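You operate a simulated robot arm through the tools that you are given. There is no shell and no other tool. Be economical: measure what you need, move in short steps, check, and stop when the job is done.

You run a simulated robot arm. Do the job below in one go: nothing can be reset, and whatever is moved stays where it is left.

Task
Clamp the blue pack and stick on the label the yellow card names.
Fine: push it to the grey stop first; free the green clamp afterwards.

It is judged by the outcome, as a careful person would: the job done as asked, and still so three seconds after it is handed in. It fails if anything else is knocked over, pushed out of place, dropped, spilled or broken.

Robot
A 7-joint arm with a two-finger parallel gripper, fixed in place. Base frame: the origin is at the foot of the arm, x ahead of it, y to its left, z up; the work surface is at about z = 80. Lengths are in cm, angles in rad, forces in N, time in s.
With the tool pointing down near the work surface it reaches from about 24 to 68 cm from the base axis. Its first joint turns from -1.152 to 1.152 rad. Payload 2.4 kg.
The tool frame sits at the grasp point between the pads (the TCP): z along the fingers, y along the line on which they close. The tips reach 3 cm beyond it. Largest opening 9.4 cm; finger width 2.8, thickness 1; the body of the gripper, 5 by 9.6 cm, starts 5.5 cm behind the TCP.
Orientation is that of the tool frame in the base frame, as a unit quaternion [x, y, z, w]. With the fingers straight down and closing along the base's y, the tool's x points along the base's -x, its y along +y and its z along -z.

Tools
- The arm moves only by the tool servo_tool. Its argument "moves" is text: rows parted by semicolons, each of 7 numbers parted by spaces: the opening, from 0 (shut) to 1 (fully open), then the shift along the tool's x, y, z in cm, then the turn, a rotation vector about the tool's x, y, z in degrees. In form: grip dx dy dz rx ry rz; .... A call has 1 to 8 rows; each row shifts and turns the commanded pose from where the row before left it, along the tool's axes as they then stand. A row lasts 0.2 s, in which the tool goes at most 5 cm and 0.15 rad; a call with a longer step from one row to the next is refused whole, and so is a gripper value outside its range. Where a pose cannot be reached the arm comes as near as it can. A force on the tool above 40 N (or 10 N above the force at the start of the call, whichever is more), or a blocked arm, ends the call early, and 0.2 s more pass. Each finger travels about 15.3 cm/s and halts on what it meets, pressing with about 35 N; the grip force reading is that of the motor and also rises with nothing between the fingers. The clock runs only during rows and for 0.2 s after the last one: add rows that do not move to give the fingers time. The reply holds the time, the measured pose of the TCP, the force on the tool along the base axes, the opening and the grip force, in the units named above and with some noise.
- Cameras (640 x 400 px; columns grow to the right, rows downward): "scene" is fixed at [3.06, 48.47, 144.45]; the picture's right is [-0.74, -0.67, 0.00], its down [-0.44, 0.49, -0.76] and it looks along [0.51, -0.56, -0.65] (base axes); focal length 330 px, centre (320, 200). "wrist" rides on the gripper at [7.6, 1.4, -10.2] in the tool frame; the picture's right is [-0.18, 0.98, 0.00], its down [-0.75, -0.14, -0.64] and it looks along [-0.63, -0.12, 0.77] (tool axes); focal length 243 px, centre (320, 200). There is no depth. A picture from a camera that has moved, and an enlarged one, comes with that camera's place and axes in the base frame and with its lens. The place of the scene camera against the robot may be out by one fixed shift of up to 1.8 cm in any direction.
- get_image(camera): a new picture of that camera. The clock stands still meanwhile.
- zoom(camera, box): a new picture of the part [left, top, right, bottom] of that camera's present view, enlarged. The clock stands still meanwhile.
- finish_job(): hands the job in; it is judged then, once.

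Go step by step. Nothing tells you positions but the pictures and the camera data: compare them with the known pose of the tool, close in by small moves and look again before you grip or let go. The budget is 120 turns and 84 pictures, counting those below and the enlarged ones. Unless the task says otherwise, let go and move clear before handing in, and close with one line.

The tools are called as a command line: name --argument value ..., lists and objects as JSON in quotes. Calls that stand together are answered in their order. servo_tool: Moves the arm, as the interface text tells. Its arguments: {"type":"object","properties":{"moves":{"type":"string"}},"required":["moves"]} The other tools are called the same way: get_image (camera) takes a picture; zoom (camera, box) takes an enlarged picture of a part of a camera's view; finish_job () hands the job in.

At the start:

```text
t: 0.0
ee_pos: [45.48, 0.1, 105.81]
orientation: [0.0, 1.0, 0.0, 0.0]
ft_force: [0.3, 0.1, 0.5]
opening: 9.4
gripper_force: 0.1
```

scene: 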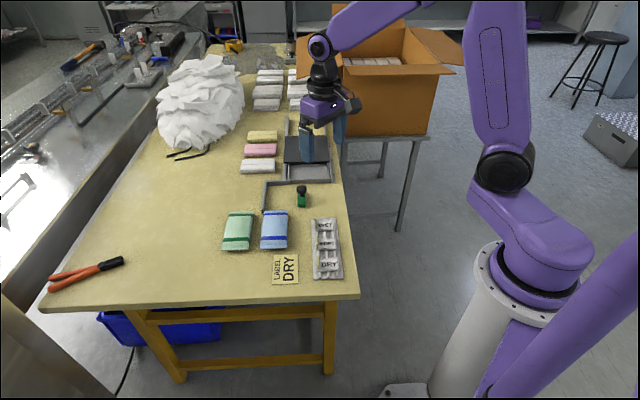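
wrist: 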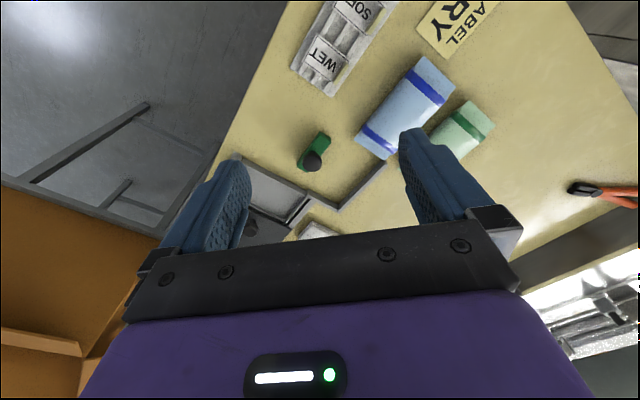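

I see a blue and a green pack, a yellow card reading "LABEL DRY", a label strip, a green clamp and a grey stop. I'll zoom in for detail first.

zoom --camera "scene" --box '[210, 170, 370, 290]'

zoom --camera "scene" --box '[230, 90, 370, 220]'

zoom --camera "wrist" --box '[200, 0, 520, 250]'

```text
3.33 times, centred on (290, 230) of scene
camera zoom: at [3.06, 48.47, 144.45], right [-0.74, -0.67, 0.0], down [-0.44, 0.49, -0.76], along [0.51, -0.56, -0.65], focal length 1099 px, centre (420, 100)
```

zoom: 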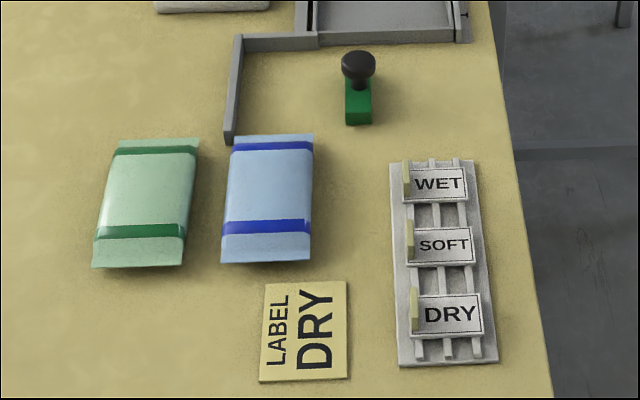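

```text
3.08 times, centred on (300, 155) of scene
camera zoom: at [3.06, 48.47, 144.45], right [-0.74, -0.67, 0.0], down [-0.44, 0.49, -0.76], along [0.51, -0.56, -0.65], focal length 1014 px, centre (382, 338)
```

zoom: 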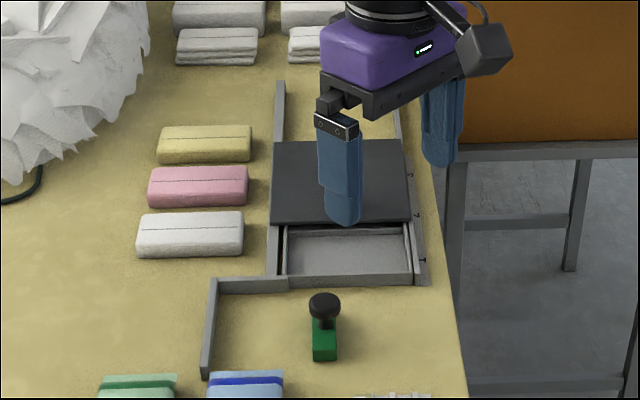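

```text
1.60 times, centred on (360, 125) of wrist
camera zoom: at [38.02, 1.44, 115.99], right [0.18, 0.98, 0.0], down [0.75, -0.14, 0.64], along [0.63, -0.12, -0.77], focal length 388 px, centre (256, 320)
```

zoom: 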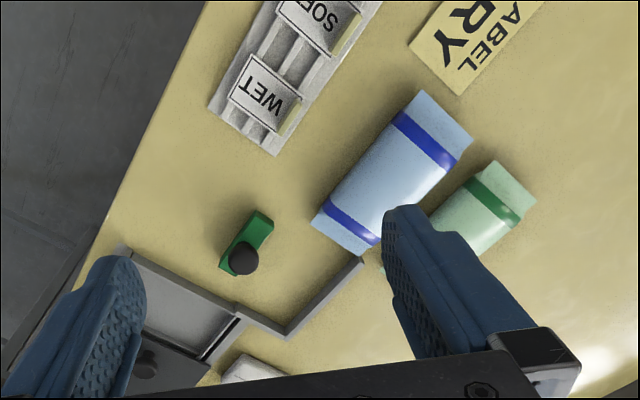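

The card names DRY. I'll turn the tool to line up with the table and pack (about 48°) and back off for a better look.

servo_tool --moves "0.4 0 0 0 0 0 8; 0.4 0 0 0 0 0 8; 0.4 0 0 0 0 0 8; 0.4 0 0 0 0 0 8; 0.4 0 0 0 0 0 8; 0.4 0 0 0 0 0 8; 0.4 4 0 0 0 0 0; 0.4 4 0 0 0 0 0"

get_image --camera "wrist"

get_image --camera "scene"

```text
t: 1.8
ee_pos: [40.11, 5.98, 105.9]
orientation: [0.407, 0.913, 0.0, 0.0]
ft_force: [-1.1, 0.5, -0.1]
opening: 3.79
gripper_force: 0.0
```

```text
78 pictures are left
camera wrist: at [36.23, 12.63, 115.98], right [0.85, 0.52, 0.0], down [0.4, -0.66, 0.64], along [0.33, -0.55, -0.77], focal length 243 px, centre (320, 200)
```

wrist: 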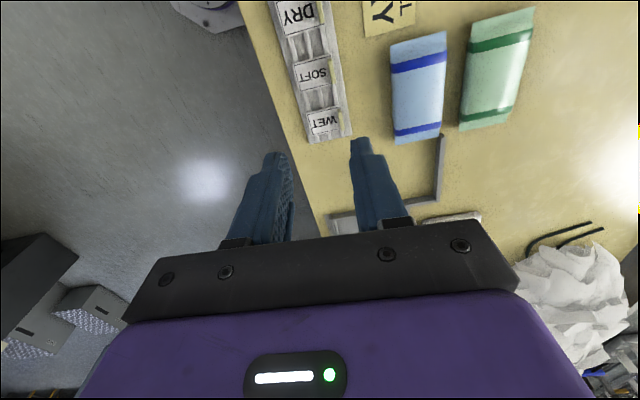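

```text
77 pictures are left
```

scene: 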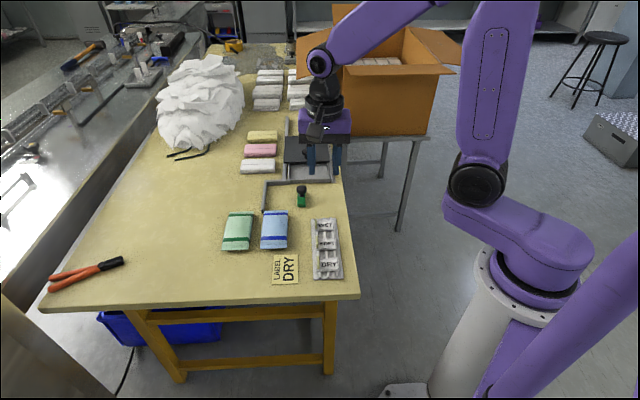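

zoom --camera "wrist" --box '[240, 0, 560, 200]'

zoom --camera "scene" --box '[255, 160, 345, 220]'

zoom --camera "scene" --box '[260, 210, 350, 290]'

```text
2.00 times, centred on (400, 100) of wrist
camera zoom: at [36.23, 12.63, 115.98], right [0.85, 0.52, 0.0], down [0.4, -0.66, 0.64], along [0.33, -0.55, -0.77], focal length 485 px, centre (160, 400)
```

zoom: 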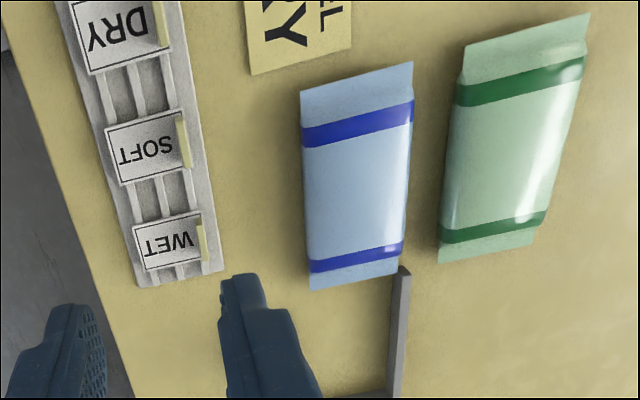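

```text
6.67 times, centred on (300, 190) of scene
camera zoom: at [3.06, 48.47, 144.45], right [-0.74, -0.67, 0.0], down [-0.44, 0.49, -0.76], along [0.51, -0.56, -0.65], focal length 2197 px, centre (453, 267)
```

zoom: 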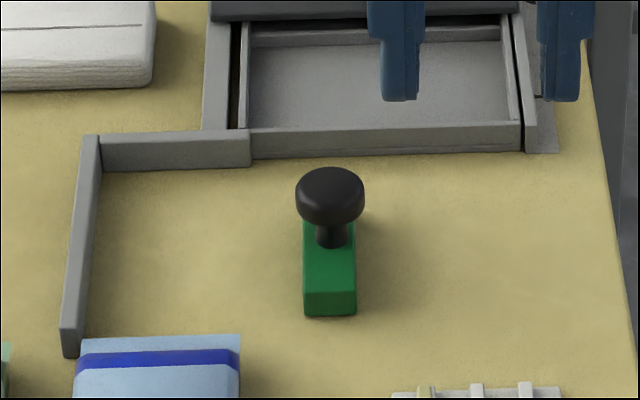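

```text
5.00 times, centred on (305, 250) of scene
camera zoom: at [3.06, 48.47, 144.45], right [-0.74, -0.67, 0.0], down [-0.44, 0.49, -0.76], along [0.51, -0.56, -0.65], focal length 1648 px, centre (395, -50)
```

zoom: 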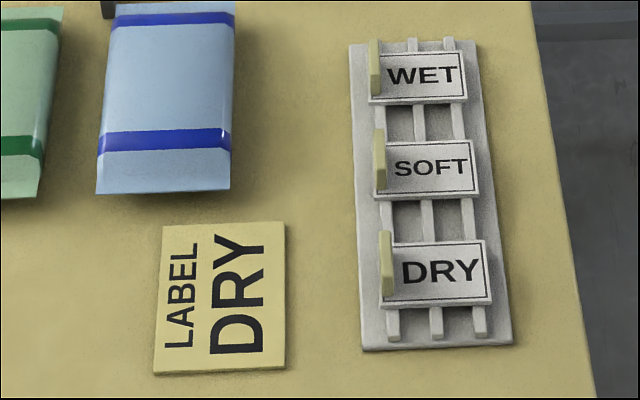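

Pack and stop line up with 45°. I'll correct the turn by −3° and hover nearer for precise measurement.

servo_tool --moves "0.4 0 0 0 0 0 -3; 0.4 -2.9 3.1 2.2 0 0 0; 0.4 -2.9 3.1 2.2 0 0 0; 0.4 -2.9 3.1 2.2 0 0 0; 0.4 -2.9 3.1 2.2 0 0 0; 0.4 0 0 0 0 0 0"

get_image --camera "wrist"

zoom --camera "scene" --box '[220, 130, 350, 260]'

```text
t: 3.2
ee_pos: [57.21, 6.39, 97.24]
orientation: [0.383, 0.924, 0.0, 0.0]
ft_force: [-0.7, 0.6, -0.1]
opening: 3.77
gripper_force: 0.1
```

```text
73 pictures are left
camera wrist: at [52.98, 12.74, 107.38], right [0.82, 0.57, 0.0], down [0.43, -0.63, 0.64], along [0.36, -0.53, -0.77], focal length 243 px, centre (320, 200)
```

wrist: 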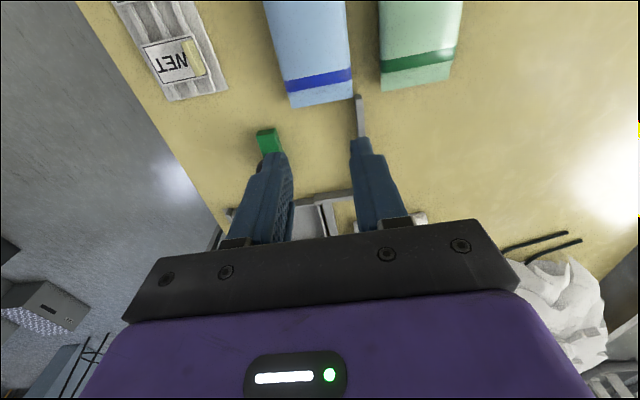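

```text
3.08 times, centred on (285, 195) of scene
camera zoom: at [3.06, 48.47, 144.45], right [-0.74, -0.67, 0.0], down [-0.44, 0.49, -0.76], along [0.51, -0.56, -0.65], focal length 1014 px, centre (428, 215)
```

zoom: 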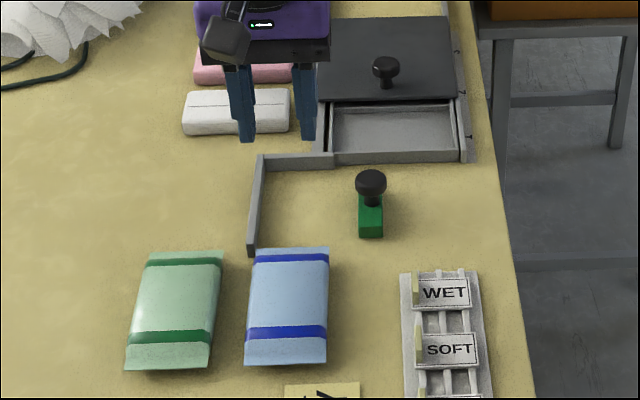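

zoom --camera "wrist" --box '[230, 60, 390, 160]'

```text
4.00 times, centred on (310, 110) of wrist
camera zoom: at [52.98, 12.74, 107.38], right [0.82, 0.57, 0.0], down [0.43, -0.63, 0.64], along [0.36, -0.53, -0.77], focal length 970 px, centre (360, 560)
```

zoom: 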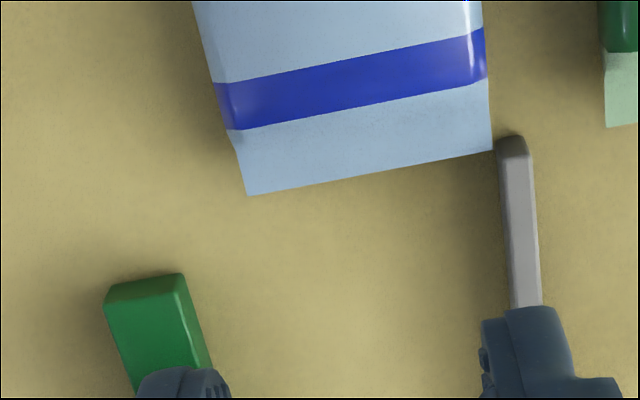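

The pack's left edge is almost in line with the end of the stop wall, so I'll nudge it ~0.7 cm right first by straddling it loosely, then push it forward from behind.

servo_tool --moves "0.85 3 -0.1 0 0 0 0; 0.85 3 -0.1 0 0 0 0; 0.85 0 0 4.5 0 0 0; 0.85 0 0 4.5 0 0 0; 0.85 0 0 0 0 0 0"

get_image --camera "wrist"

zoom --camera "scene" --box '[200, 170, 330, 270]'

```text
t: 4.4
ee_pos: [52.56, 10.57, 88.17]
orientation: [0.382, 0.924, 0.0, 0.0]
ft_force: [-0.4, -0.1, -0.6]
opening: 8.02
gripper_force: 0.0
```

```text
70 pictures are left
camera wrist: at [48.35, 16.91, 98.3], right [0.82, 0.57, 0.0], down [0.43, -0.63, 0.64], along [0.36, -0.53, -0.77], focal length 243 px, centre (320, 200)
```

wrist: 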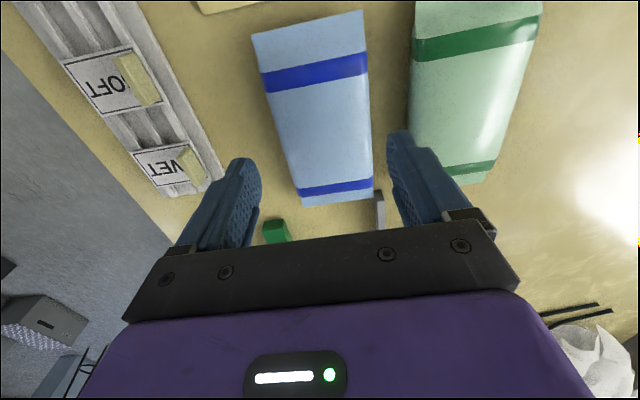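

```text
4.00 times, centred on (265, 220) of scene
camera zoom: at [3.06, 48.47, 144.45], right [-0.74, -0.67, 0.0], down [-0.44, 0.49, -0.76], along [0.51, -0.56, -0.65], focal length 1318 px, centre (540, 120)
```

zoom: 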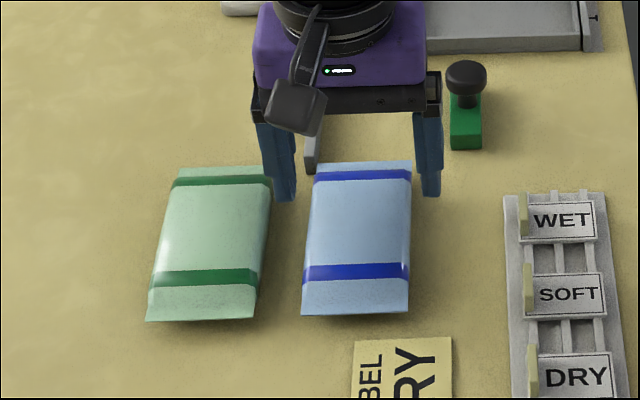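

servo_tool --moves "0.85 0 0 2.3 0 0 0; 0.85 0 0 2.2 0 0 0; 0.85 0 0 0 0 0 0"

get_image --camera "wrist"

zoom --camera "scene" --box '[200, 170, 330, 270]'

```text
t: 5.2
ee_pos: [52.82, 10.49, 83.69]
orientation: [0.383, 0.924, 0.001, 0.0]
ft_force: [-0.9, 0.0, 0.4]
opening: 7.98
gripper_force: 0.0
```

```text
68 pictures are left
camera wrist: at [48.51, 16.93, 93.77], right [0.83, 0.56, 0.0], down [0.43, -0.63, 0.64], along [0.36, -0.53, -0.77], focal length 243 px, centre (320, 200)
```

wrist: 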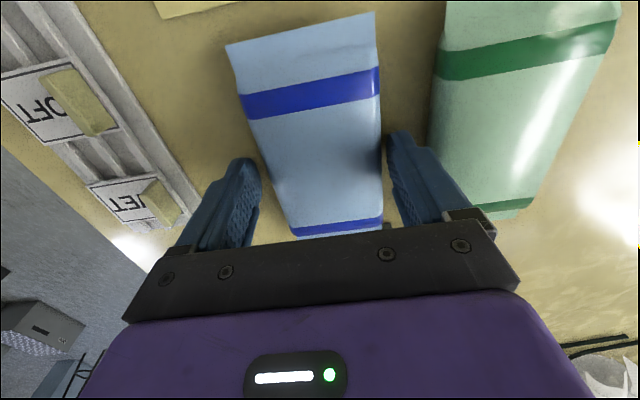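

```text
4.00 times, centred on (265, 220) of scene
camera zoom: at [3.06, 48.47, 144.45], right [-0.74, -0.67, 0.0], down [-0.44, 0.49, -0.76], along [0.51, -0.56, -0.65], focal length 1318 px, centre (540, 120)
```

zoom: 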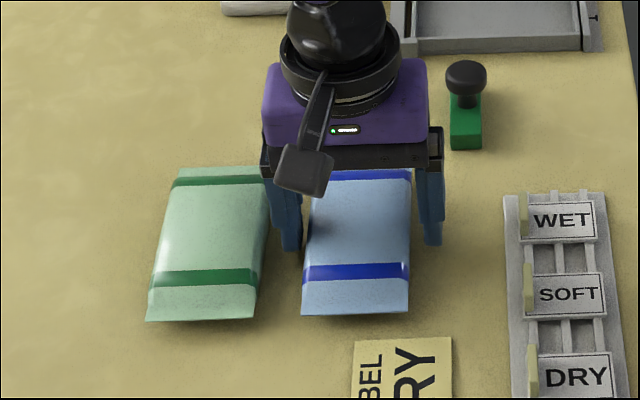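

servo_tool --moves "0.85 0 -0.7 0 0 0 0; 0.85 0 -0.6 0 0 0 0; 0.85 0 0 0 0 0 0; 0.85 0 0.5 0 0 0 0; 0.85 0 0 -4.5 0 0 0; 0.85 0 0 -4.5 0 0 0; 0.85 0 0 0 0 0 0"

get_image --camera "wrist"

zoom --camera "scene" --box '[200, 170, 330, 270]'

```text
t: 6.8
ee_pos: [51.94, 10.14, 92.56]
orientation: [0.382, 0.924, 0.0, 0.001]
ft_force: [-0.2, 0.0, -0.4]
opening: 7.99
gripper_force: 0.2
```

```text
66 pictures are left
camera wrist: at [47.84, 16.53, 102.75], right [0.83, 0.56, 0.0], down [0.43, -0.63, 0.64], along [0.36, -0.53, -0.77], focal length 243 px, centre (320, 200)
```

wrist: 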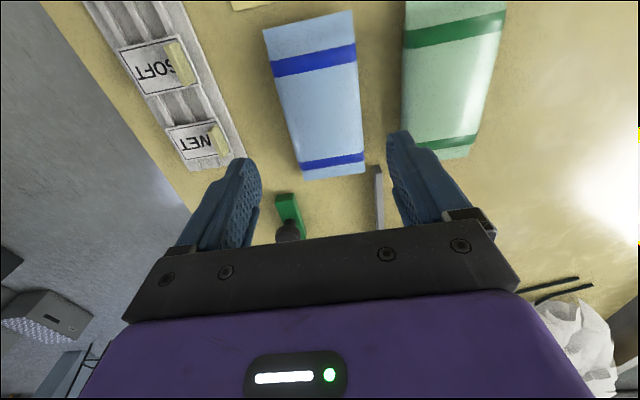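

```text
4.00 times, centred on (265, 220) of scene
camera zoom: at [3.06, 48.47, 144.45], right [-0.74, -0.67, 0.0], down [-0.44, 0.49, -0.76], along [0.51, -0.56, -0.65], focal length 1318 px, centre (540, 120)
```

zoom: 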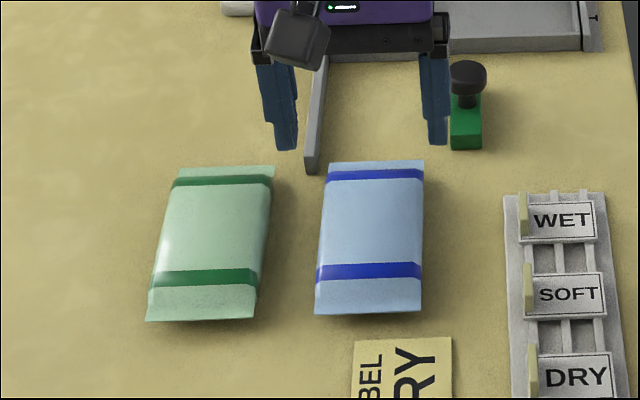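

zoom --camera "scene" --box '[255, 205, 315, 290]'

```text
4.71 times, centred on (285, 248) of scene
camera zoom: at [3.06, 48.47, 144.45], right [-0.74, -0.67, 0.0], down [-0.44, 0.49, -0.76], along [0.51, -0.56, -0.65], focal length 1551 px, centre (485, -24)
```

zoom: 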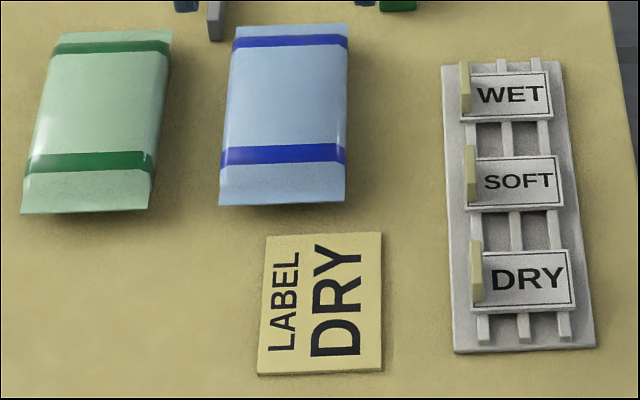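

Pack has clearance now. Going behind its near end with the fingers part-open (two contact points), keeping the tips above the flat yellow card.

servo_tool --moves "0.32 4.3 0.2 0 0 0 0; 0.32 4.25 0.15 0 0 0 0; 0.32 0 0 4 0 0 0; 0.32 0 0 2 0 0 0; 0.32 0 0 0 0 0 0"

get_image --camera "wrist"

zoom --camera "scene" --box '[230, 190, 350, 290]'

```text
t: 8.0
ee_pos: [46.37, 16.27, 86.59]
orientation: [0.383, 0.924, 0.0, 0.0]
ft_force: [-0.7, -0.3, -0.3]
opening: 3.01
gripper_force: 0.0
```

```text
63 pictures are left
camera wrist: at [42.21, 22.65, 96.71], right [0.83, 0.56, 0.0], down [0.43, -0.63, 0.64], along [0.36, -0.53, -0.77], focal length 243 px, centre (320, 200)
```

wrist: 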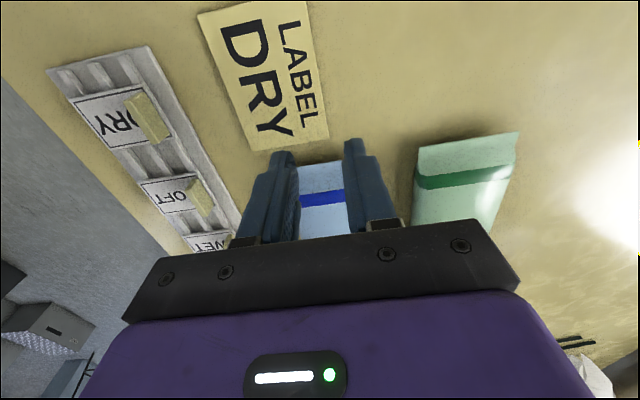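

```text
4.00 times, centred on (290, 240) of scene
camera zoom: at [3.06, 48.47, 144.45], right [-0.74, -0.67, 0.0], down [-0.44, 0.49, -0.76], along [0.51, -0.56, -0.65], focal length 1318 px, centre (440, 40)
```

zoom: 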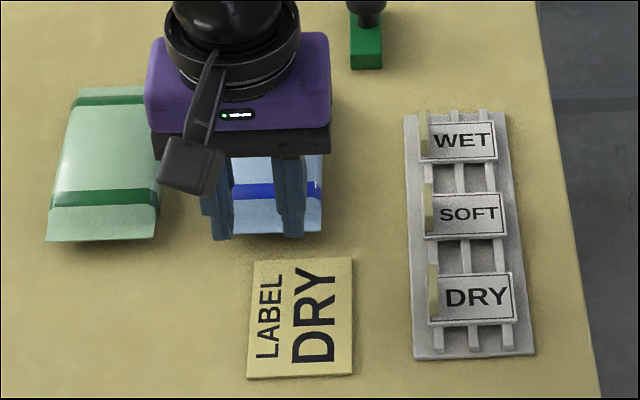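

servo_tool --moves "0.32 0.2 -0.35 1.3 0 0 0; 0.32 0 0 1.3 0 0 0; 0.32 0 0 0 0 0 0"

zoom --camera "wrist" --box '[190, 0, 510, 230]'

zoom --camera "scene" --box '[240, 210, 310, 270]'

```text
t: 8.8
ee_pos: [45.98, 16.24, 83.99]
orientation: [0.382, 0.924, 0.0, 0.0]
ft_force: [-0.2, 0.0, 1.0]
opening: 2.99
gripper_force: 0.0
```

```text
1.74 times, centred on (350, 115) of wrist
camera zoom: at [41.8, 22.59, 94.16], right [0.83, 0.56, 0.0], down [0.43, -0.63, 0.64], along [0.36, -0.53, -0.77], focal length 422 px, centre (268, 348)
```

zoom: 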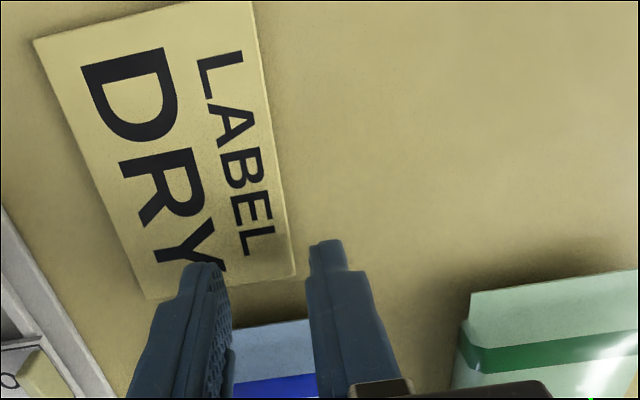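

```text
6.67 times, centred on (275, 240) of scene
camera zoom: at [3.06, 48.47, 144.45], right [-0.74, -0.67, 0.0], down [-0.44, 0.49, -0.76], along [0.51, -0.56, -0.65], focal length 2197 px, centre (620, -67)
```

zoom: 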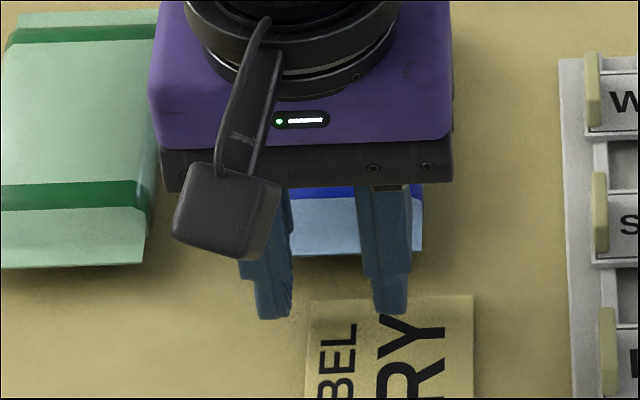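

servo_tool --moves "0.32 -1 0 0 0 0 0; 0.32 -1.5 0 0 0 0 0; 0.32 -1.5 0 0 0 0 0; 0.32 -1.5 0 0 0 0 0; 0.32 -1 0 0 0 0 0; 0.32 0 0 0 0 0 0"

get_image --camera "wrist"

zoom --camera "scene" --box '[230, 160, 330, 260]'

```text
t: 10.2
ee_pos: [50.45, 11.76, 84.06]
orientation: [0.383, 0.924, 0.0, 0.0]
ft_force: [-0.1, -1.3, -0.4]
opening: 2.98
gripper_force: 0.0
```

```text
59 pictures are left
camera wrist: at [46.26, 18.12, 94.17], right [0.83, 0.56, 0.0], down [0.43, -0.63, 0.64], along [0.36, -0.53, -0.77], focal length 243 px, centre (320, 200)
```

wrist: 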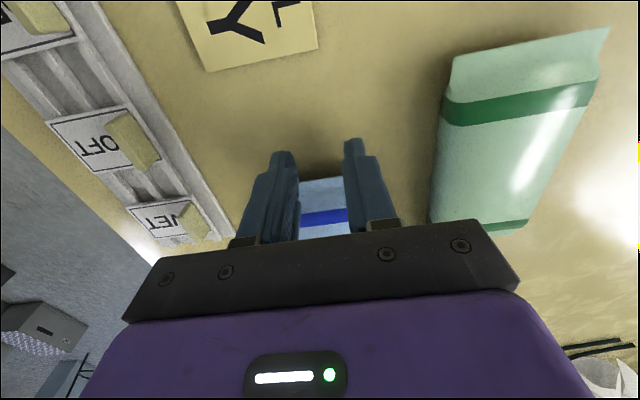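

```text
4.00 times, centred on (280, 210) of scene
camera zoom: at [3.06, 48.47, 144.45], right [-0.74, -0.67, 0.0], down [-0.44, 0.49, -0.76], along [0.51, -0.56, -0.65], focal length 1318 px, centre (480, 160)
```

zoom: 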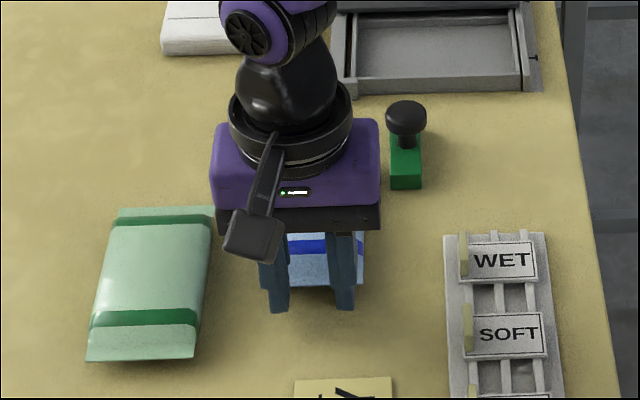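

servo_tool --moves "0.32 -1.3 0 0 0 0 0; 0.32 -1.5 0 0 0 0 0; 0.32 -1.5 0 0 0 0 0; 0.32 -1 0 0 0 0 0; 0.32 0 0 0 0 0 0"

servo_tool --moves "0.32 -0.4 0 0 0 0 0; 0.32 -0.4 0 0 0 0 0; 0.32 -0.3 0 0 0 0 0"

get_image --camera "scene"

zoom --camera "scene" --box '[230, 160, 330, 260]'

```text
t: 11.4
ee_pos: [54.3, 7.93, 83.95]
orientation: [0.382, 0.924, 0.0, 0.0]
ft_force: [0.5, 0.4, 0.9]
opening: 3.02
gripper_force: 0.0
```

```text
t: 12.2
ee_pos: [55.09, 7.07, 83.97]
orientation: [0.382, 0.924, 0.0, 0.0]
ft_force: [-0.1, 0.4, -0.1]
opening: 2.99
gripper_force: 0.0
```

```text
57 pictures are left
```

scene: 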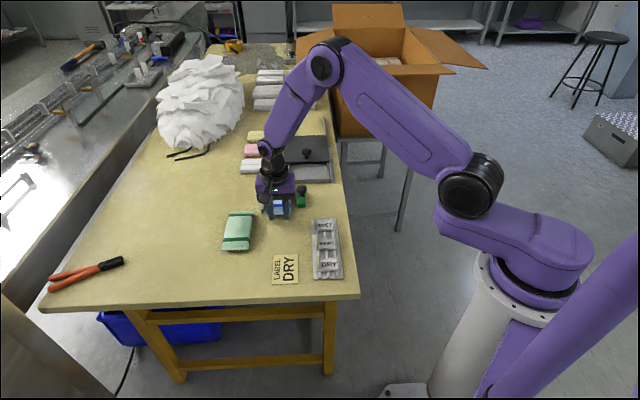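

```text
4.00 times, centred on (280, 210) of scene
camera zoom: at [3.06, 48.47, 144.45], right [-0.74, -0.67, 0.0], down [-0.44, 0.49, -0.76], along [0.51, -0.56, -0.65], focal length 1318 px, centre (480, 160)
```

zoom: 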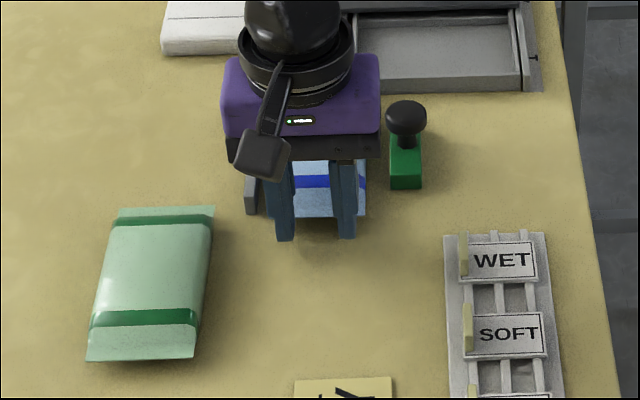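

servo_tool --moves "0.32 -0.3 0 0 0 0 0; 0.32 -0.3 0 0 0 0 0"

servo_tool --moves "0.32 -0.25 0 0 0 0 0; 0.32 -0.25 0 0 0 0 0"

zoom --camera "scene" --box '[230, 160, 330, 260]'

```text
t: 12.8
ee_pos: [55.56, 6.93, 84.06]
orientation: [0.383, 0.924, 0.0, 0.0]
ft_force: [-1.6, 1.4, 0.7]
opening: 3.01
gripper_force: 0.1
```

```text
t: 13.4
ee_pos: [55.58, 6.8, 83.96]
orientation: [0.38, 0.925, -0.002, -0.005]
ft_force: [-20.1, 18.2, 5.6]
opening: 3.0
gripper_force: 0.1
```

```text
4.00 times, centred on (280, 210) of scene
camera zoom: at [3.0, 48.51, 144.44], right [-0.74, -0.67, 0.0], down [-0.44, 0.49, -0.76], along [0.51, -0.56, -0.65], focal length 1318 px, centre (480, 160)
```

zoom: 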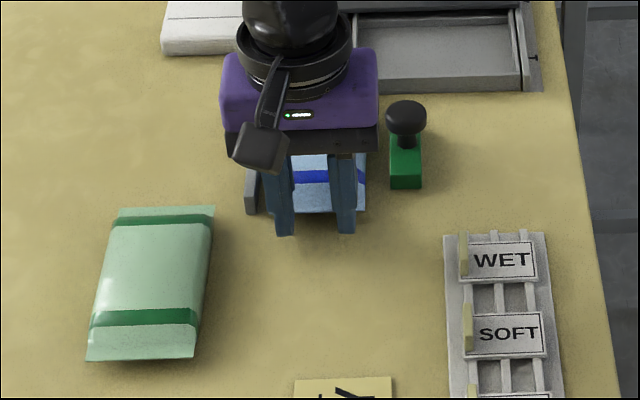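

The force rose to ~27 N along the push: the pack is against the stop. I'll back off, lift and look.

servo_tool --moves "0.32 1.2 0 0 0 0 0; 0.32 1 0 -1 0 0 0; 0.32 1 0 -4 0 0 0; 0.32 1 0 -4.5 0 0 0; 0.32 0 0 -4 0 0 0; 0.32 0 0 0 0 0 0"

get_image --camera "wrist"

zoom --camera "scene" --box '[230, 160, 330, 240]'

```text
t: 14.8
ee_pos: [52.95, 9.52, 97.51]
orientation: [0.382, 0.924, 0.0, 0.0]
ft_force: [0.0, -0.8, 0.9]
opening: 3.03
gripper_force: 0.2
```

```text
54 pictures are left
camera wrist: at [48.69, 15.79, 107.71], right [0.83, 0.56, 0.0], down [0.43, -0.63, 0.64], along [0.36, -0.53, -0.77], focal length 243 px, centre (320, 200)
```

wrist: 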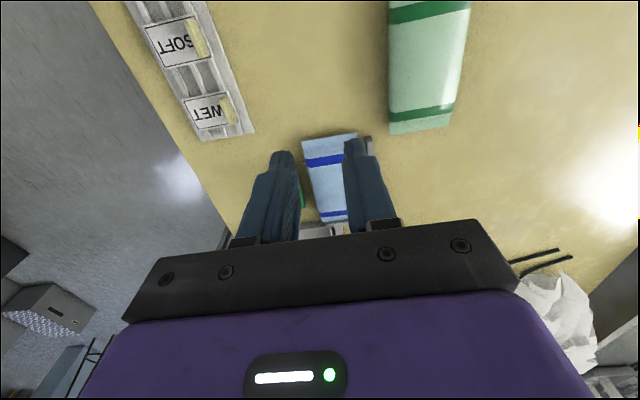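

```text
5.00 times, centred on (280, 200) of scene
camera zoom: at [3.06, 48.47, 144.45], right [-0.74, -0.67, 0.0], down [-0.44, 0.49, -0.76], along [0.51, -0.56, -0.65], focal length 1648 px, centre (520, 200)
```

zoom: 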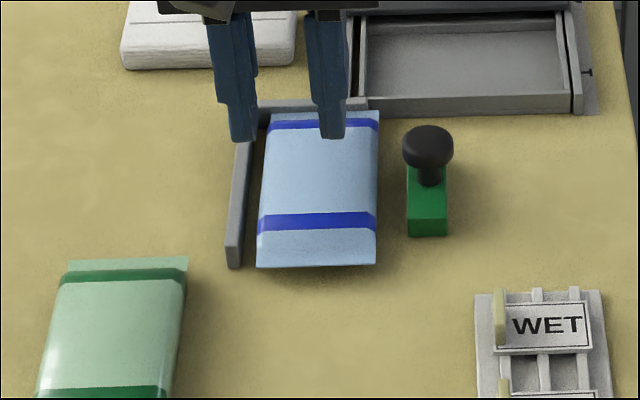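

Pack is at the end stop with a small gap to the side wall. Now I'll examine the green clamp up close.

servo_tool --moves "0.32 -4 -2 0 0 0 0; 0.32 -4 -2 0 0 0 0; 0.32 -4 -2 0 0 0 0; 0.32 -1.5 0 0 0 0 0; 0.32 0 0 0 0 0 0"

get_image --camera "wrist"

zoom --camera "wrist" --box '[240, 60, 400, 180]'

zoom --camera "scene" --box '[255, 165, 325, 225]'

```text
t: 16.0
ee_pos: [58.05, -4.27, 97.5]
orientation: [0.383, 0.924, -0.001, 0.0]
ft_force: [-0.1, 0.4, 0.4]
opening: 3.01
gripper_force: 0.1
```

```text
52 pictures are left
camera wrist: at [53.83, 2.01, 107.57], right [0.83, 0.56, 0.0], down [0.43, -0.63, 0.64], along [0.36, -0.53, -0.77], focal length 243 px, centre (320, 200)
```

wrist: 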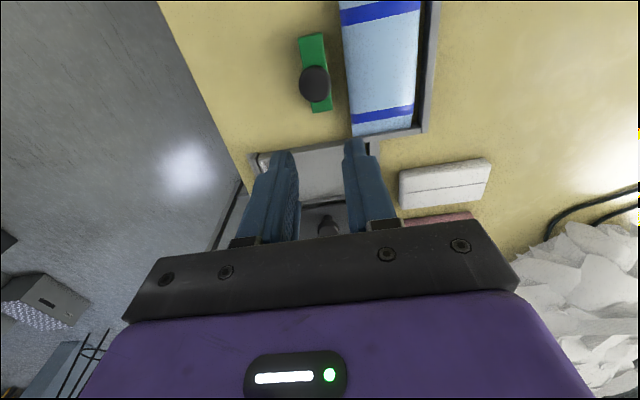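

```text
3.33 times, centred on (320, 120) of wrist
camera zoom: at [53.83, 2.01, 107.57], right [0.83, 0.56, 0.0], down [0.43, -0.63, 0.64], along [0.36, -0.53, -0.77], focal length 809 px, centre (320, 467)
```

zoom: 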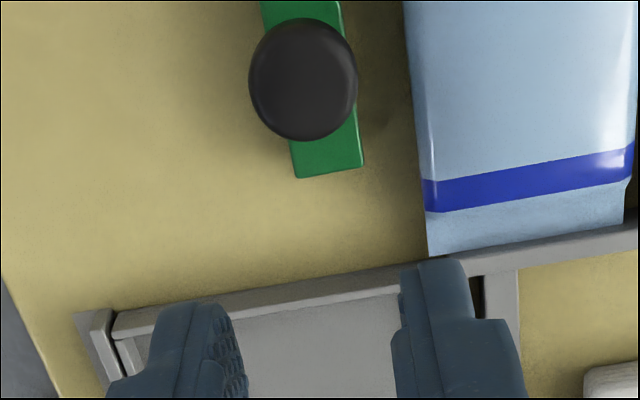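

```text
6.67 times, centred on (290, 195) of scene
camera zoom: at [3.06, 48.47, 144.45], right [-0.74, -0.67, 0.0], down [-0.44, 0.49, -0.76], along [0.51, -0.56, -0.65], focal length 2197 px, centre (520, 233)
```

zoom: 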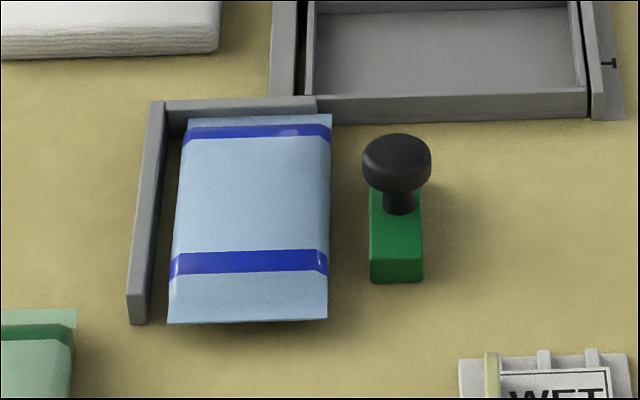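

The clamp is a free block (about 2×7 cm) with a round knob level with the pack's middle. I'll turn the tool 90° so the fingers close along the pack's length, clear of the pack, and hover over the knob.

servo_tool --moves "0.5 0 0 0 0 0 -8.2; 0.5 0 0 0 0 0 -8.2; 0.5 0 0 0 0 0 -8.2; 0.5 0 0 0 0 0 -8.2; 0.5 0 0 0 0 0 -8.2; 0.5 0 0 0 0 0 -8.2; 0.5 0 0 0 0 0 -8.2; 0.5 0 0 0 0 0 -8.2"

servo_tool --moves "0.55 0 0 0 0 0 -8.2; 0.55 0 0 0 0 0 -8.2; 0.55 0 0 0 0 0 -8; 0.55 0 1.7 0 0 0 0; 0.55 0 0 3 0 0 0; 0.55 0 0 2 0 0 0; 0.55 0 0 0 0 0 0"

get_image --camera "wrist"

zoom --camera "scene" --box '[255, 150, 345, 225]'

```text
t: 17.8
ee_pos: [58.21, -4.58, 97.47]
orientation: [-0.18, 0.984, 0.0, 0.0]
ft_force: [0.3, 0.3, 0.2]
opening: 4.67
gripper_force: 0.1
```

```text
t: 19.4
ee_pos: [56.91, -3.33, 92.47]
orientation: [-0.383, 0.924, 0.0, 0.0]
ft_force: [0.0, 0.0, 0.2]
opening: 5.15
gripper_force: 0.1
```

```text
49 pictures are left
camera wrist: at [50.63, -7.67, 102.52], right [-0.56, 0.83, 0.0], down [0.63, 0.43, 0.64], along [0.53, 0.36, -0.77], focal length 243 px, centre (320, 200)
```

wrist: 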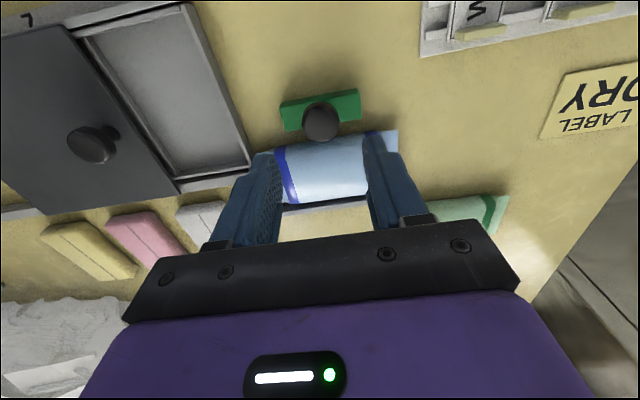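

```text
5.33 times, centred on (300, 188) of scene
camera zoom: at [3.06, 48.47, 144.45], right [-0.74, -0.67, 0.0], down [-0.44, 0.49, -0.76], along [0.51, -0.56, -0.65], focal length 1758 px, centre (427, 267)
```

zoom: 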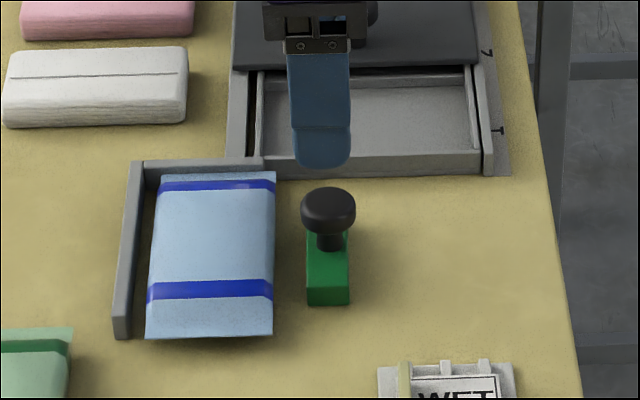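

servo_tool --moves "0.55 0 0 3 0 0 0; 0.55 0 0 2 0 0 0; 0.55 0 0 1 0 0 0; 0.55 0 0 0 0 0 0"

zoom --camera "wrist" --box '[200, 40, 460, 240]'

zoom --camera "scene" --box '[265, 160, 335, 220]'

```text
t: 20.4
ee_pos: [56.91, -3.38, 86.54]
orientation: [-0.383, 0.924, 0.0, 0.0]
ft_force: [-1.1, -0.1, -0.5]
opening: 5.12
gripper_force: 0.0
```

```text
2.00 times, centred on (330, 140) of wrist
camera zoom: at [50.7, -7.68, 96.59], right [-0.56, 0.83, 0.0], down [0.63, 0.43, 0.64], along [0.53, 0.36, -0.77], focal length 485 px, centre (300, 320)
```

zoom: 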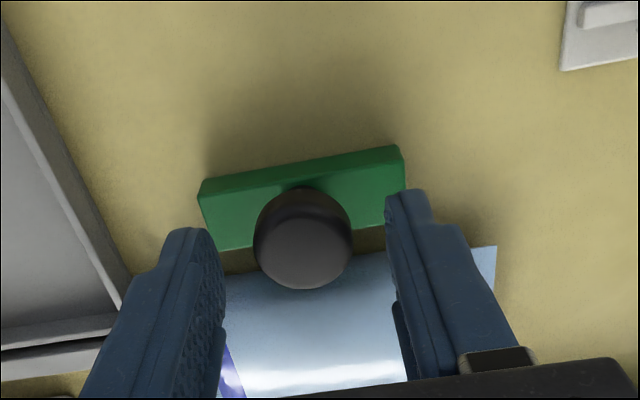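

```text
6.67 times, centred on (300, 190) of scene
camera zoom: at [3.06, 48.47, 144.45], right [-0.74, -0.67, 0.0], down [-0.44, 0.49, -0.76], along [0.51, -0.56, -0.65], focal length 2197 px, centre (453, 267)
```

zoom: 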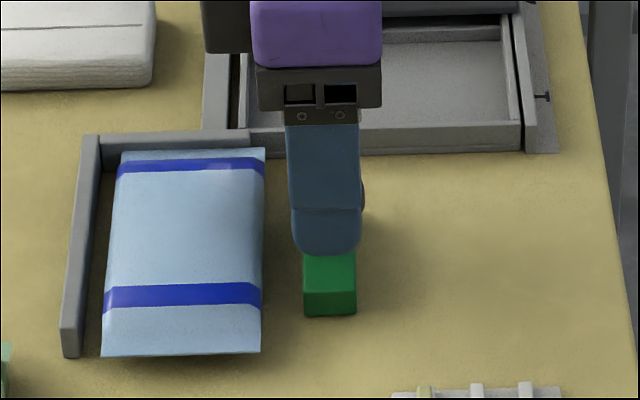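

servo_tool --moves "0.55 0.1 0 0.9 0 0 0; 0.2 0 0 0 0 0 0; 0.2 0 0 0 0 0 0; 0.2 0 0 0 0 0 0"

zoom --camera "wrist" --box '[200, 40, 460, 240]'

zoom --camera "scene" --box '[265, 160, 335, 220]'

```text
t: 21.4
ee_pos: [56.82, -3.37, 85.55]
orientation: [-0.384, 0.923, 0.0, -0.002]
ft_force: [-9.6, 10.1, 5.3]
opening: 2.91
gripper_force: 45.3
```

```text
2.00 times, centred on (330, 140) of wrist
camera zoom: at [50.64, -7.63, 95.72], right [-0.57, 0.82, 0.0], down [0.63, 0.43, 0.64], along [0.53, 0.36, -0.77], focal length 485 px, centre (300, 320)
```

zoom: 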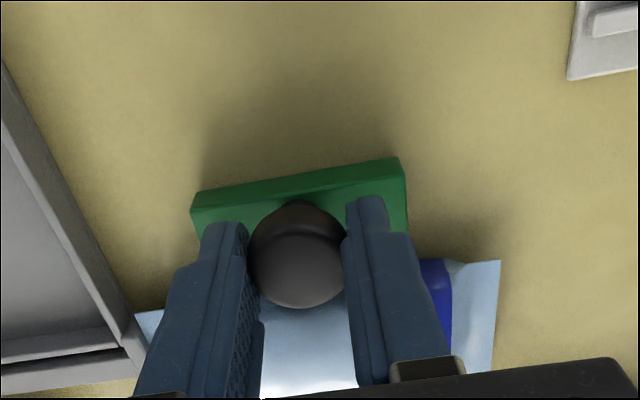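

```text
6.67 times, centred on (300, 190) of scene
camera zoom: at [3.03, 48.49, 144.44], right [-0.74, -0.67, 0.0], down [-0.44, 0.49, -0.76], along [0.51, -0.56, -0.65], focal length 2197 px, centre (453, 267)
```

zoom: 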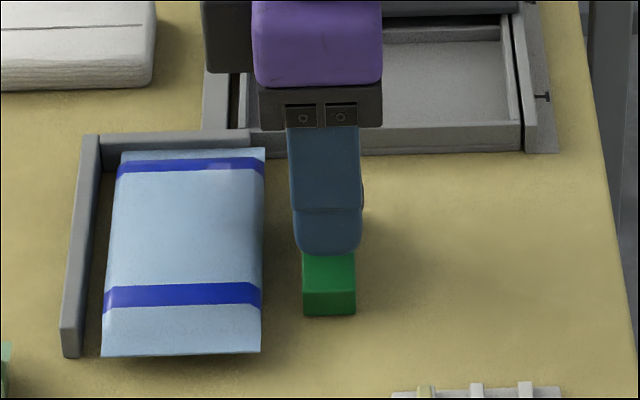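

The knob is gripped; a side force suggests the clamp only slides sideways. I'll relieve it and slide the clamp toward the pack.

servo_tool --moves "0.25 0 0.15 0 0 0 0; 0.25 -0.5 0 0 0 0 0; 0.25 -0.5 0 0 0 0 0; 0.25 0 0 0 0 0 0"

zoom --camera "scene" --box '[265, 160, 335, 220]'

```text
t: 22.4
ee_pos: [57.44, -2.52, 85.54]
orientation: [-0.383, 0.924, 0.0, -0.001]
ft_force: [-4.4, 3.9, -5.2]
opening: 2.9
gripper_force: 45.5
```

```text
6.67 times, centred on (300, 190) of scene
camera zoom: at [3.06, 48.48, 144.45], right [-0.74, -0.67, 0.0], down [-0.44, 0.49, -0.76], along [0.51, -0.56, -0.65], focal length 2197 px, centre (453, 267)
```

zoom: 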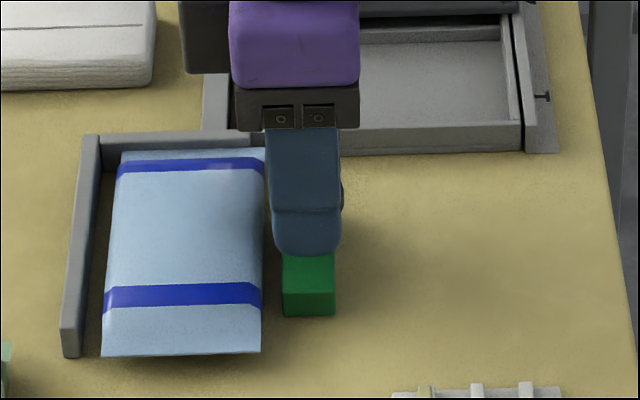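

servo_tool --moves "0.25 -0.4 0.05 0 0 0 0; 0.25 -0.4 0 0 0 0 0; 0.25 -0.3 0 0 0 0 0; 0.25 -0.3 0 0 0 0 0; 0.25 0 0 0 0 0 0"

zoom --camera "scene" --box '[265, 160, 335, 220]'

```text
t: 23.6
ee_pos: [58.61, -1.52, 85.62]
orientation: [-0.382, 0.924, -0.001, 0.001]
ft_force: [0.1, -0.8, 1.2]
opening: 2.9
gripper_force: 45.5
```

```text
6.67 times, centred on (300, 190) of scene
camera zoom: at [3.06, 48.47, 144.45], right [-0.74, -0.67, 0.0], down [-0.44, 0.49, -0.76], along [0.51, -0.56, -0.65], focal length 2197 px, centre (453, 267)
```

zoom: 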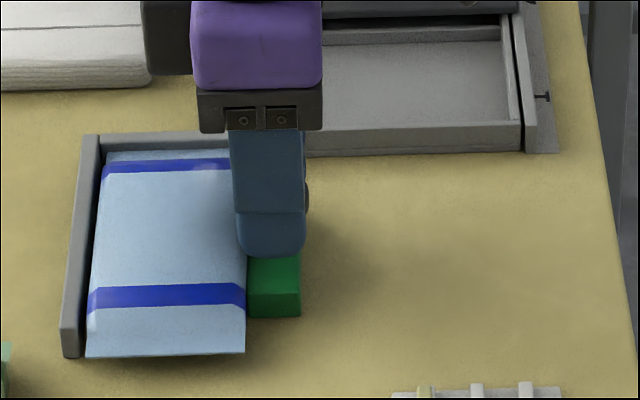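

servo_tool --moves "0.25 -0.2 0 0 0 0 0; 0.25 -0.2 0 0 0 0 0; 0.25 0 0 0 0 0 0"

zoom --camera "scene" --box '[265, 160, 335, 220]'

```text
t: 24.4
ee_pos: [58.92, -1.38, 85.57]
orientation: [-0.381, 0.925, 0.0, 0.0]
ft_force: [-2.4, -4.5, 3.4]
opening: 2.9
gripper_force: 44.6
```

```text
6.67 times, centred on (300, 190) of scene
camera zoom: at [3.05, 48.46, 144.46], right [-0.74, -0.67, 0.0], down [-0.44, 0.49, -0.76], along [0.51, -0.56, -0.65], focal length 2197 px, centre (453, 267)
```

zoom: 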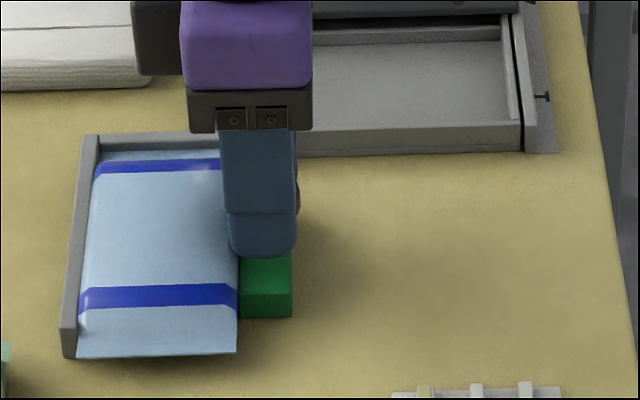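

servo_tool --moves "0.25 -0.2 0 0 0 0 0; 0.25 0 0 0 0 0 0"

```text
t: 25.0
ee_pos: [58.89, -1.19, 85.61]
orientation: [-0.381, 0.924, 0.0, -0.002]
ft_force: [-7.9, -12.1, 5.0]
opening: 2.89
gripper_force: 45.5
```

The pack is pressed firmly between clamp and stop. Release the knob, lift and check.

servo_tool --moves "0.5 0 0 0 0 0 0; 0.5 0 0 0 0 0 0; 0.5 0 0 -2 0 0 0; 0.5 0 0 -4 0 0 0; 0.5 0 0 -4.5 0 0 0; 0.5 0 0 -4.5 0 0 0; 0.5 0 0 0 0 0 0"

zoom --camera "scene" --box '[255, 160, 345, 220]'

get_image --camera "wrist"

```text
t: 26.6
ee_pos: [58.76, -1.1, 100.62]
orientation: [-0.383, 0.924, 0.0, 0.001]
ft_force: [0.4, -0.2, 0.0]
opening: 4.73
gripper_force: 0.0
```

```text
6.67 times, centred on (300, 190) of scene
camera zoom: at [3.06, 48.47, 144.45], right [-0.74, -0.67, 0.0], down [-0.44, 0.49, -0.76], along [0.51, -0.56, -0.65], focal length 2197 px, centre (453, 267)
```

zoom: 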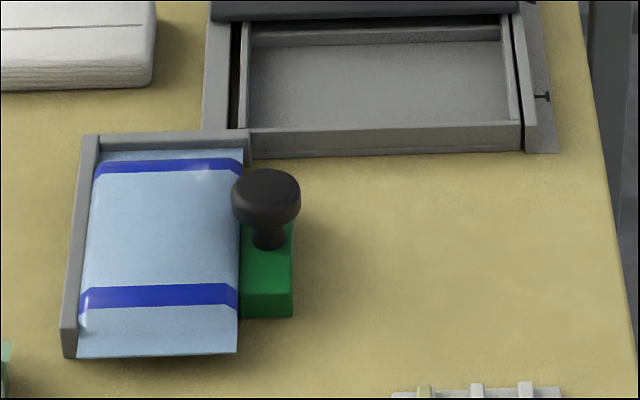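

```text
39 pictures are left
camera wrist: at [52.54, -5.51, 110.8], right [-0.56, 0.83, 0.0], down [0.63, 0.43, 0.64], along [0.53, 0.36, -0.77], focal length 243 px, centre (320, 200)
```

wrist: 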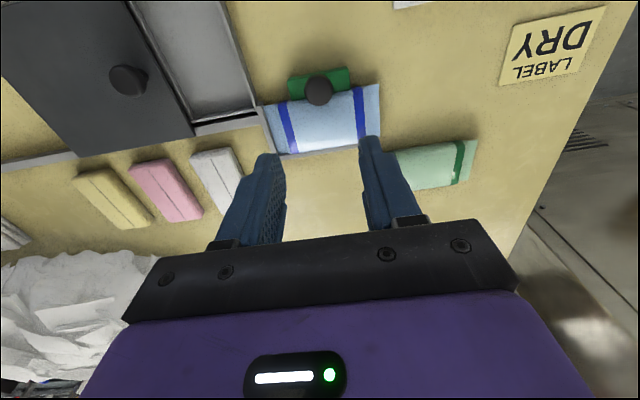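

Clamped against both walls. Now turn back and look at the DRY label on the strip.

servo_tool --moves "0.5 0 0 0 0 0 8.2; 0.5 0 0 0 0 0 8.2; 0.5 0 0 0 0 0 8.2; 0.5 0 0 0 0 0 8.2; 0.5 0 0 0 0 0 8.2; 0.5 0 0 0 0 0 8.2; 0.5 0 0 0 0 0 8.2; 0.5 0 0 0 0 0 8.2"

servo_tool --moves "0.5 0 0 0 0 0 8.2; 0.5 0 0 0 0 0 8.2; 0.5 0 0 0 0 0 8; 0.5 4.26 -1.56 0.9 0 0 0; 0.5 4.26 -1.56 0.9 0 0 0; 0.5 4.26 -1.56 0.9 0 0 0; 0.5 4.26 -1.56 0.9 0 0 0; 0.5 4.26 -1.56 0.9 0 0 0"

get_image --camera "wrist"

zoom --camera "scene" --box '[305, 210, 350, 285]'

```text
t: 28.4
ee_pos: [58.93, -1.06, 100.63]
orientation: [0.181, 0.984, 0.0, 0.0]
ft_force: [0.7, -0.4, -0.7]
opening: 4.71
gripper_force: 0.0
```

```text
t: 30.2
ee_pos: [38.65, 8.3, 96.18]
orientation: [0.383, 0.924, 0.0, 0.001]
ft_force: [-0.1, 1.1, -0.1]
opening: 4.7
gripper_force: 0.1
```

```text
38 pictures are left
camera wrist: at [34.29, 14.72, 106.33], right [0.83, 0.56, 0.0], down [0.43, -0.63, 0.64], along [0.36, -0.53, -0.77], focal length 243 px, centre (320, 200)
```

wrist: 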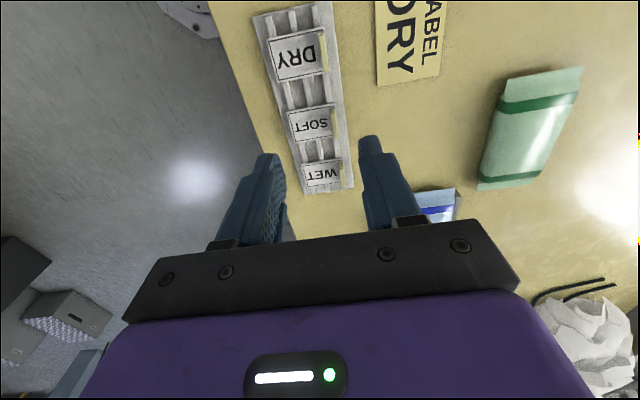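

```text
5.33 times, centred on (328, 248) of scene
camera zoom: at [3.06, 48.47, 144.45], right [-0.74, -0.67, 0.0], down [-0.44, 0.49, -0.76], along [0.51, -0.56, -0.65], focal length 1758 px, centre (280, -53)
```

zoom: 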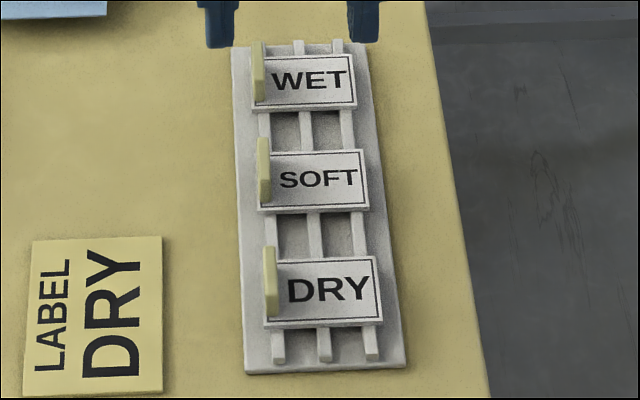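

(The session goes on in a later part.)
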